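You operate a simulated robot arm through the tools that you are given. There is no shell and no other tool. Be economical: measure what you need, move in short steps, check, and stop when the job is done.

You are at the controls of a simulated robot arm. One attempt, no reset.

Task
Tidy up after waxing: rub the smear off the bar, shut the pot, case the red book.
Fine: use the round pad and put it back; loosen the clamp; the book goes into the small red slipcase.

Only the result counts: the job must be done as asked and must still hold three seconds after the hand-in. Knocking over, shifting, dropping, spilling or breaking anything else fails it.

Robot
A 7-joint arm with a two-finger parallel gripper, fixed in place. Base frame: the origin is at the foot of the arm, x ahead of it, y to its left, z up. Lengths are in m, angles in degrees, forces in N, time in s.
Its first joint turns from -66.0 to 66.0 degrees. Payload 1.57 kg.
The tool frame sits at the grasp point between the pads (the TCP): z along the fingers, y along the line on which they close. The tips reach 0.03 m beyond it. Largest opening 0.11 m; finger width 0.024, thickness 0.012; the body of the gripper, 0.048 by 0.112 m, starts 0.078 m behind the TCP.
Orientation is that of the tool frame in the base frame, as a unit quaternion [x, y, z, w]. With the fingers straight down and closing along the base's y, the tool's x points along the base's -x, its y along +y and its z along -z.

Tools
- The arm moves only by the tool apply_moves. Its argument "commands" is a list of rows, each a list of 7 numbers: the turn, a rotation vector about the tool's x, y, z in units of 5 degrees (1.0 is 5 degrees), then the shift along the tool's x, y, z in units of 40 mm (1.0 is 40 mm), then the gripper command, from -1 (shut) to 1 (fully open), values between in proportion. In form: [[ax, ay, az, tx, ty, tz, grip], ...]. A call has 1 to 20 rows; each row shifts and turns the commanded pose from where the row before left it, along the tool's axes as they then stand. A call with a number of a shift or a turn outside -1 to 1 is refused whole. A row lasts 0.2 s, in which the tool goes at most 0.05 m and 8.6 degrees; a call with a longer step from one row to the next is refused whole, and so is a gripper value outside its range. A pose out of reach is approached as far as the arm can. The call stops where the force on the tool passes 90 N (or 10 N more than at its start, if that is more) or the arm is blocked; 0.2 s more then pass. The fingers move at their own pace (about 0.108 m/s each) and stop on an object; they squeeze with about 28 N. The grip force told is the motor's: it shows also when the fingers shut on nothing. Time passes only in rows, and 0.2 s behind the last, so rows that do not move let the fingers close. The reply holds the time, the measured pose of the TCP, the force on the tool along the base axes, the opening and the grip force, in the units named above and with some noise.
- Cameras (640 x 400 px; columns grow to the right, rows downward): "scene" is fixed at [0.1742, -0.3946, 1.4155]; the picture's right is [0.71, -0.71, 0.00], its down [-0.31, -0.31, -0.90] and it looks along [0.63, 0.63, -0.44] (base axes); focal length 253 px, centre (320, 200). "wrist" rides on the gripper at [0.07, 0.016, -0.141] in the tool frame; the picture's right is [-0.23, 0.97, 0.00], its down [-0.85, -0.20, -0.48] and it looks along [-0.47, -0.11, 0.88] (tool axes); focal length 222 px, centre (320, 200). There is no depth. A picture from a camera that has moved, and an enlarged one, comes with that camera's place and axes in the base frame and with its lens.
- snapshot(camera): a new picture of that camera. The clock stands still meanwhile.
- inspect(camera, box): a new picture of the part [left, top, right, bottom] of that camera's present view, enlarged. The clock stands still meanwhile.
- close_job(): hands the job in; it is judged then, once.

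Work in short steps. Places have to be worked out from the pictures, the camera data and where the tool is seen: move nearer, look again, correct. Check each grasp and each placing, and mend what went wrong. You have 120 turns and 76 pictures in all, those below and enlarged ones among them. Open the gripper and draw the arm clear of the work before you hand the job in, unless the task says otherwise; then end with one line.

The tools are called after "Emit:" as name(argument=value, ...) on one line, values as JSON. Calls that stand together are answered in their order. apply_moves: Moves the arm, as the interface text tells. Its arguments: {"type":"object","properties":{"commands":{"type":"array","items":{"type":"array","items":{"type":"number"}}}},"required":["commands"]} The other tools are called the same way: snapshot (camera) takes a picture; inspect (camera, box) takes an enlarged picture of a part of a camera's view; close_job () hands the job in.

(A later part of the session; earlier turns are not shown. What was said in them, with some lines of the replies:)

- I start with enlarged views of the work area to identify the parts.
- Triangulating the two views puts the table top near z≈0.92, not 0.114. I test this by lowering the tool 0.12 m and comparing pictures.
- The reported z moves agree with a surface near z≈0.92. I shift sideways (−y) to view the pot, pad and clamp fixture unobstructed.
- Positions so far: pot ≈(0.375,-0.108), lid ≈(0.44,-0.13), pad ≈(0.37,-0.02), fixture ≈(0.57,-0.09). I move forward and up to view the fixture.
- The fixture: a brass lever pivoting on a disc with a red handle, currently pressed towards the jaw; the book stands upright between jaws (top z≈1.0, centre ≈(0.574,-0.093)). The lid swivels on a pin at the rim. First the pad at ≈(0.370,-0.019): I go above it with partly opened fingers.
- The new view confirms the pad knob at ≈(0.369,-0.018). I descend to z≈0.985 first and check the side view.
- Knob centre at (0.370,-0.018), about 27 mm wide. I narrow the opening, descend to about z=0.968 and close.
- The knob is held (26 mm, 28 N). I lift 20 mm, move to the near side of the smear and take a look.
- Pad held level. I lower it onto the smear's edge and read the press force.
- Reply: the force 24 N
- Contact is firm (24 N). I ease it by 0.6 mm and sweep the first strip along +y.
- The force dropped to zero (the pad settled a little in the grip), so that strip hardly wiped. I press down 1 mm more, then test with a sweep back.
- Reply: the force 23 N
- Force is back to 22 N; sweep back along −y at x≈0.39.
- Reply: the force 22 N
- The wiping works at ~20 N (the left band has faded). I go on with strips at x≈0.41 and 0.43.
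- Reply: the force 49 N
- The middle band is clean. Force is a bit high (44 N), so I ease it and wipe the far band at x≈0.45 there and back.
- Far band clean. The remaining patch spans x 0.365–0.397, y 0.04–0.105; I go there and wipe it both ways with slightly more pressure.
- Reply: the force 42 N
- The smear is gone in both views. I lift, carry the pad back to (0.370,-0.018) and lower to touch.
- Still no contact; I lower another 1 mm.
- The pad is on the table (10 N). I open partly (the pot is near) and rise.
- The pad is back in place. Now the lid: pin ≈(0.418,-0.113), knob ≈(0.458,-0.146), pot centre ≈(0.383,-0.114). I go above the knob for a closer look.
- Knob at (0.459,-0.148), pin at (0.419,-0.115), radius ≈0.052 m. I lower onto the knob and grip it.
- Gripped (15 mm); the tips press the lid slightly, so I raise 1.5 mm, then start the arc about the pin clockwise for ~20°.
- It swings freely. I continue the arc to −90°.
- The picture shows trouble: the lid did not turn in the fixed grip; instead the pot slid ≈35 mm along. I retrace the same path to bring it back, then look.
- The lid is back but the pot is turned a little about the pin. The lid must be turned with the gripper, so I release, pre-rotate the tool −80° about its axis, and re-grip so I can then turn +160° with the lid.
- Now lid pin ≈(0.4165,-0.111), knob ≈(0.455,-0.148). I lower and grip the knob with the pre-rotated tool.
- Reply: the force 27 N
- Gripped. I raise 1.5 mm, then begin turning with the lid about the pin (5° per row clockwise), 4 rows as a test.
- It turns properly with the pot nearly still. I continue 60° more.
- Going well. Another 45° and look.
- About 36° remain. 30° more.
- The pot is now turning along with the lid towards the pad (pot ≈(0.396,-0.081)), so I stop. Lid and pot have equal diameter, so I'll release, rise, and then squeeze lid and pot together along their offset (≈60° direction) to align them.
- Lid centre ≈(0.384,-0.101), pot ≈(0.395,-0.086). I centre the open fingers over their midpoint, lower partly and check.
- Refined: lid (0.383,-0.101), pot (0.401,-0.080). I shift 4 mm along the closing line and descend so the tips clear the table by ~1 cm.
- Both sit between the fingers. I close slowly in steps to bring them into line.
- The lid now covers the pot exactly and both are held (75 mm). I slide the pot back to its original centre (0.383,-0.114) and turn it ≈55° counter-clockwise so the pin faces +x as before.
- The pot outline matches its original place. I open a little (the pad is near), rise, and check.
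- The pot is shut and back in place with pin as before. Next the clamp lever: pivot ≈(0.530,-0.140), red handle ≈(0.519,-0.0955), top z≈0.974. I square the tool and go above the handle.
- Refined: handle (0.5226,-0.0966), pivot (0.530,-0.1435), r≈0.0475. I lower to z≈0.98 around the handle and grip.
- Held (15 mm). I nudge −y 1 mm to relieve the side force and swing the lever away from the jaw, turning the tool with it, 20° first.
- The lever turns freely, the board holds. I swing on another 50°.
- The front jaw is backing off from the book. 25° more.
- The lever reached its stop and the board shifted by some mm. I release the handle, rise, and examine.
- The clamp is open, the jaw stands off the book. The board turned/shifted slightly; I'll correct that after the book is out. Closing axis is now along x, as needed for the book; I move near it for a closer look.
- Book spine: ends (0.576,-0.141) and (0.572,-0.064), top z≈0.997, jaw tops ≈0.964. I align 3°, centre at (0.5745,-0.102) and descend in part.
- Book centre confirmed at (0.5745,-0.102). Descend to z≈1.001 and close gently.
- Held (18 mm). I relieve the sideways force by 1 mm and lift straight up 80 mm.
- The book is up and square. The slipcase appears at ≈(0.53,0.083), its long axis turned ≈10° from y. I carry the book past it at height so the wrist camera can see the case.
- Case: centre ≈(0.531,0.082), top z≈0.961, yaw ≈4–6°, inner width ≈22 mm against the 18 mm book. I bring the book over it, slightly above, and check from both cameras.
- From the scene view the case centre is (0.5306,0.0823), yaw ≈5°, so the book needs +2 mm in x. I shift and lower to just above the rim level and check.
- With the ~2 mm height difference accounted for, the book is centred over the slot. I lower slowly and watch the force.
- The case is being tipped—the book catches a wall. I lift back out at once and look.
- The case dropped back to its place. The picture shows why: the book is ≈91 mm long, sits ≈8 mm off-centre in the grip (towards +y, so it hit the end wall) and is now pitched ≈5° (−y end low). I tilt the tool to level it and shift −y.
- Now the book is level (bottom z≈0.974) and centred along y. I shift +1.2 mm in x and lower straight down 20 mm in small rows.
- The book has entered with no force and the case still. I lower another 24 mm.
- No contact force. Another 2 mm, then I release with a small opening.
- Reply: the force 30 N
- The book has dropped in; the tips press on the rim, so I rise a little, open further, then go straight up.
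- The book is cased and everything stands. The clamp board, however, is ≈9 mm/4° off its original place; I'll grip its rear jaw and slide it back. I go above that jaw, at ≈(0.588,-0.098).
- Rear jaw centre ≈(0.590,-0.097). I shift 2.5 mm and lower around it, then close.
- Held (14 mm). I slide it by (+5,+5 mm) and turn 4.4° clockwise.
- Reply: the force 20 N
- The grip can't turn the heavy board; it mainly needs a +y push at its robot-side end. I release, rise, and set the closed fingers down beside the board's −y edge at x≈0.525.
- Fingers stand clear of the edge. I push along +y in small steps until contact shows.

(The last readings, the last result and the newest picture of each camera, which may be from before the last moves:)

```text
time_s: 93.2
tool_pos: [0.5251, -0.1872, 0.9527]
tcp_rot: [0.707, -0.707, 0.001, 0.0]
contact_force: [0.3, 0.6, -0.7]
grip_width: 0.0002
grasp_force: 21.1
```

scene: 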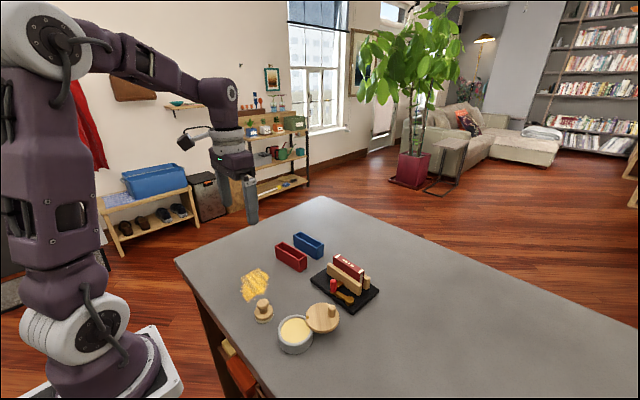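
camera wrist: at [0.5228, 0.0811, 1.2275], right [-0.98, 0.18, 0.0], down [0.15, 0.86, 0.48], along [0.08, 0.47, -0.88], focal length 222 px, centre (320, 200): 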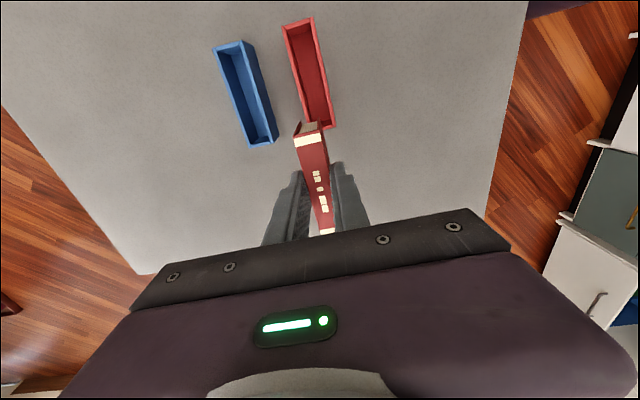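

Emit:
apply_moves(commands=[[0, 0, 0, -0.08, 0, 0, -1], [0, 0, 0, -0.08, 0, 0, -1], [0, 0, 0, 0, 0, 0, -1]])

```text
time_s: 94.0
tool_pos: [0.5251, -0.1821, 0.9531]
tcp_rot: [0.707, -0.707, 0.001, 0.001]
contact_force: [-3.8, -15.3, 7.7]
grip_width: 0.0002
grasp_force: 21.2
```

Contact at y≈−0.182 (15 N). I push about 9 mm further.

Emit:
apply_moves(commands=[[0, 0, 0, -0.08, 0, 0, -1], [0, 0, 0, -0.08, 0, 0, -1], [0, 0, 0, -0.08, 0, 0, -1], [0, 0, 0, 0, 0, 0, -1]])

Emit:
inspect(camera="scene", box=[230, 220, 390, 360])

```text
time_s: 95.0
tool_pos: [0.5259, -0.1722, 0.9529]
tcp_rot: [0.708, -0.706, 0.0, 0.0]
contact_force: [-3.0, -14.8, 4.3]
grip_width: 0.0
grasp_force: 21.7
```

```text
2.86 times, centred on (310, 290) of scene
camera zoom: at [0.1741, -0.3949, 1.4154], right [0.71, -0.71, 0.0], down [-0.31, -0.31, -0.9], along [0.63, 0.63, -0.44], focal length 723 px, centre (349, -57)
```

zoom: 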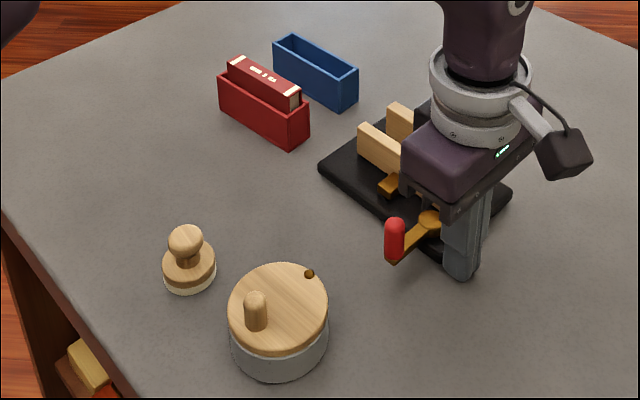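

The board is within a few mm of its original place. I back off, rise, and draw the arm clear with the gripper open.

Emit:
apply_moves(commands=[[0, 0, 0, 0.5, 0, 0, -1], [0, 0, 0, 0.3, 0, 0, -1], [0, 0, 0, 0, 0, -1, -1], [0, 0, 0, 0, 0, -1, -1], [0, 0, 0, 0, 0, -1, 0], [0, 0, 0, 0, 0, -1, 0.5], [0, 0, 0, 0, 0, -1, 0.5], [0, 0, 0, 0.5, 0.8, 0, 0.5], [0, 0, 0, 0.5, 0.8, 0, 0.5], [0, 0, 0, 0, 0, 0, 0.5]])

Emit:
inspect(camera="scene", box=[230, 220, 390, 360])

```text
time_s: 97.2
tool_pos: [0.4612, -0.2441, 1.1517]
tcp_rot: [0.707, -0.707, 0.0, 0.001]
contact_force: [-0.4, -0.8, -0.4]
grip_width: 0.0825
grasp_force: 0.0
```

```text
2.86 times, centred on (310, 290) of scene
camera zoom: at [0.1742, -0.3946, 1.4155], right [0.71, -0.71, 0.0], down [-0.31, -0.31, -0.9], along [0.63, 0.63, -0.44], focal length 723 px, centre (349, -57)
```

zoom: 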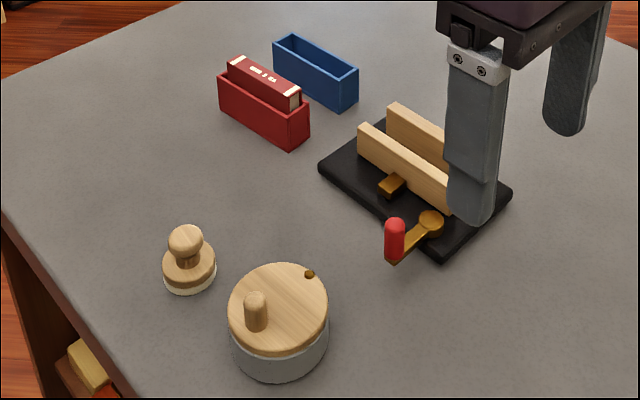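

Final view: the smear is gone, the pad and pot are in place, the lid is shut, the lever is open, and the book is in the red case. The board is within ≈4 mm of its original place and the arm is clear. I hand in.

Emit:
close_job()

```text
The job is handed in.
```

I handed the job in: the smear is wiped off with the round pad and the pad put back, the pot is shut, the clamp is loosened and the red book is in the red slipcase. Along the way the pot, the clamp board and the slipcase were shifted. I put the pot back to its original spot by eye and the board to within about 4 mm, and left the slipcase about 2 mm off.
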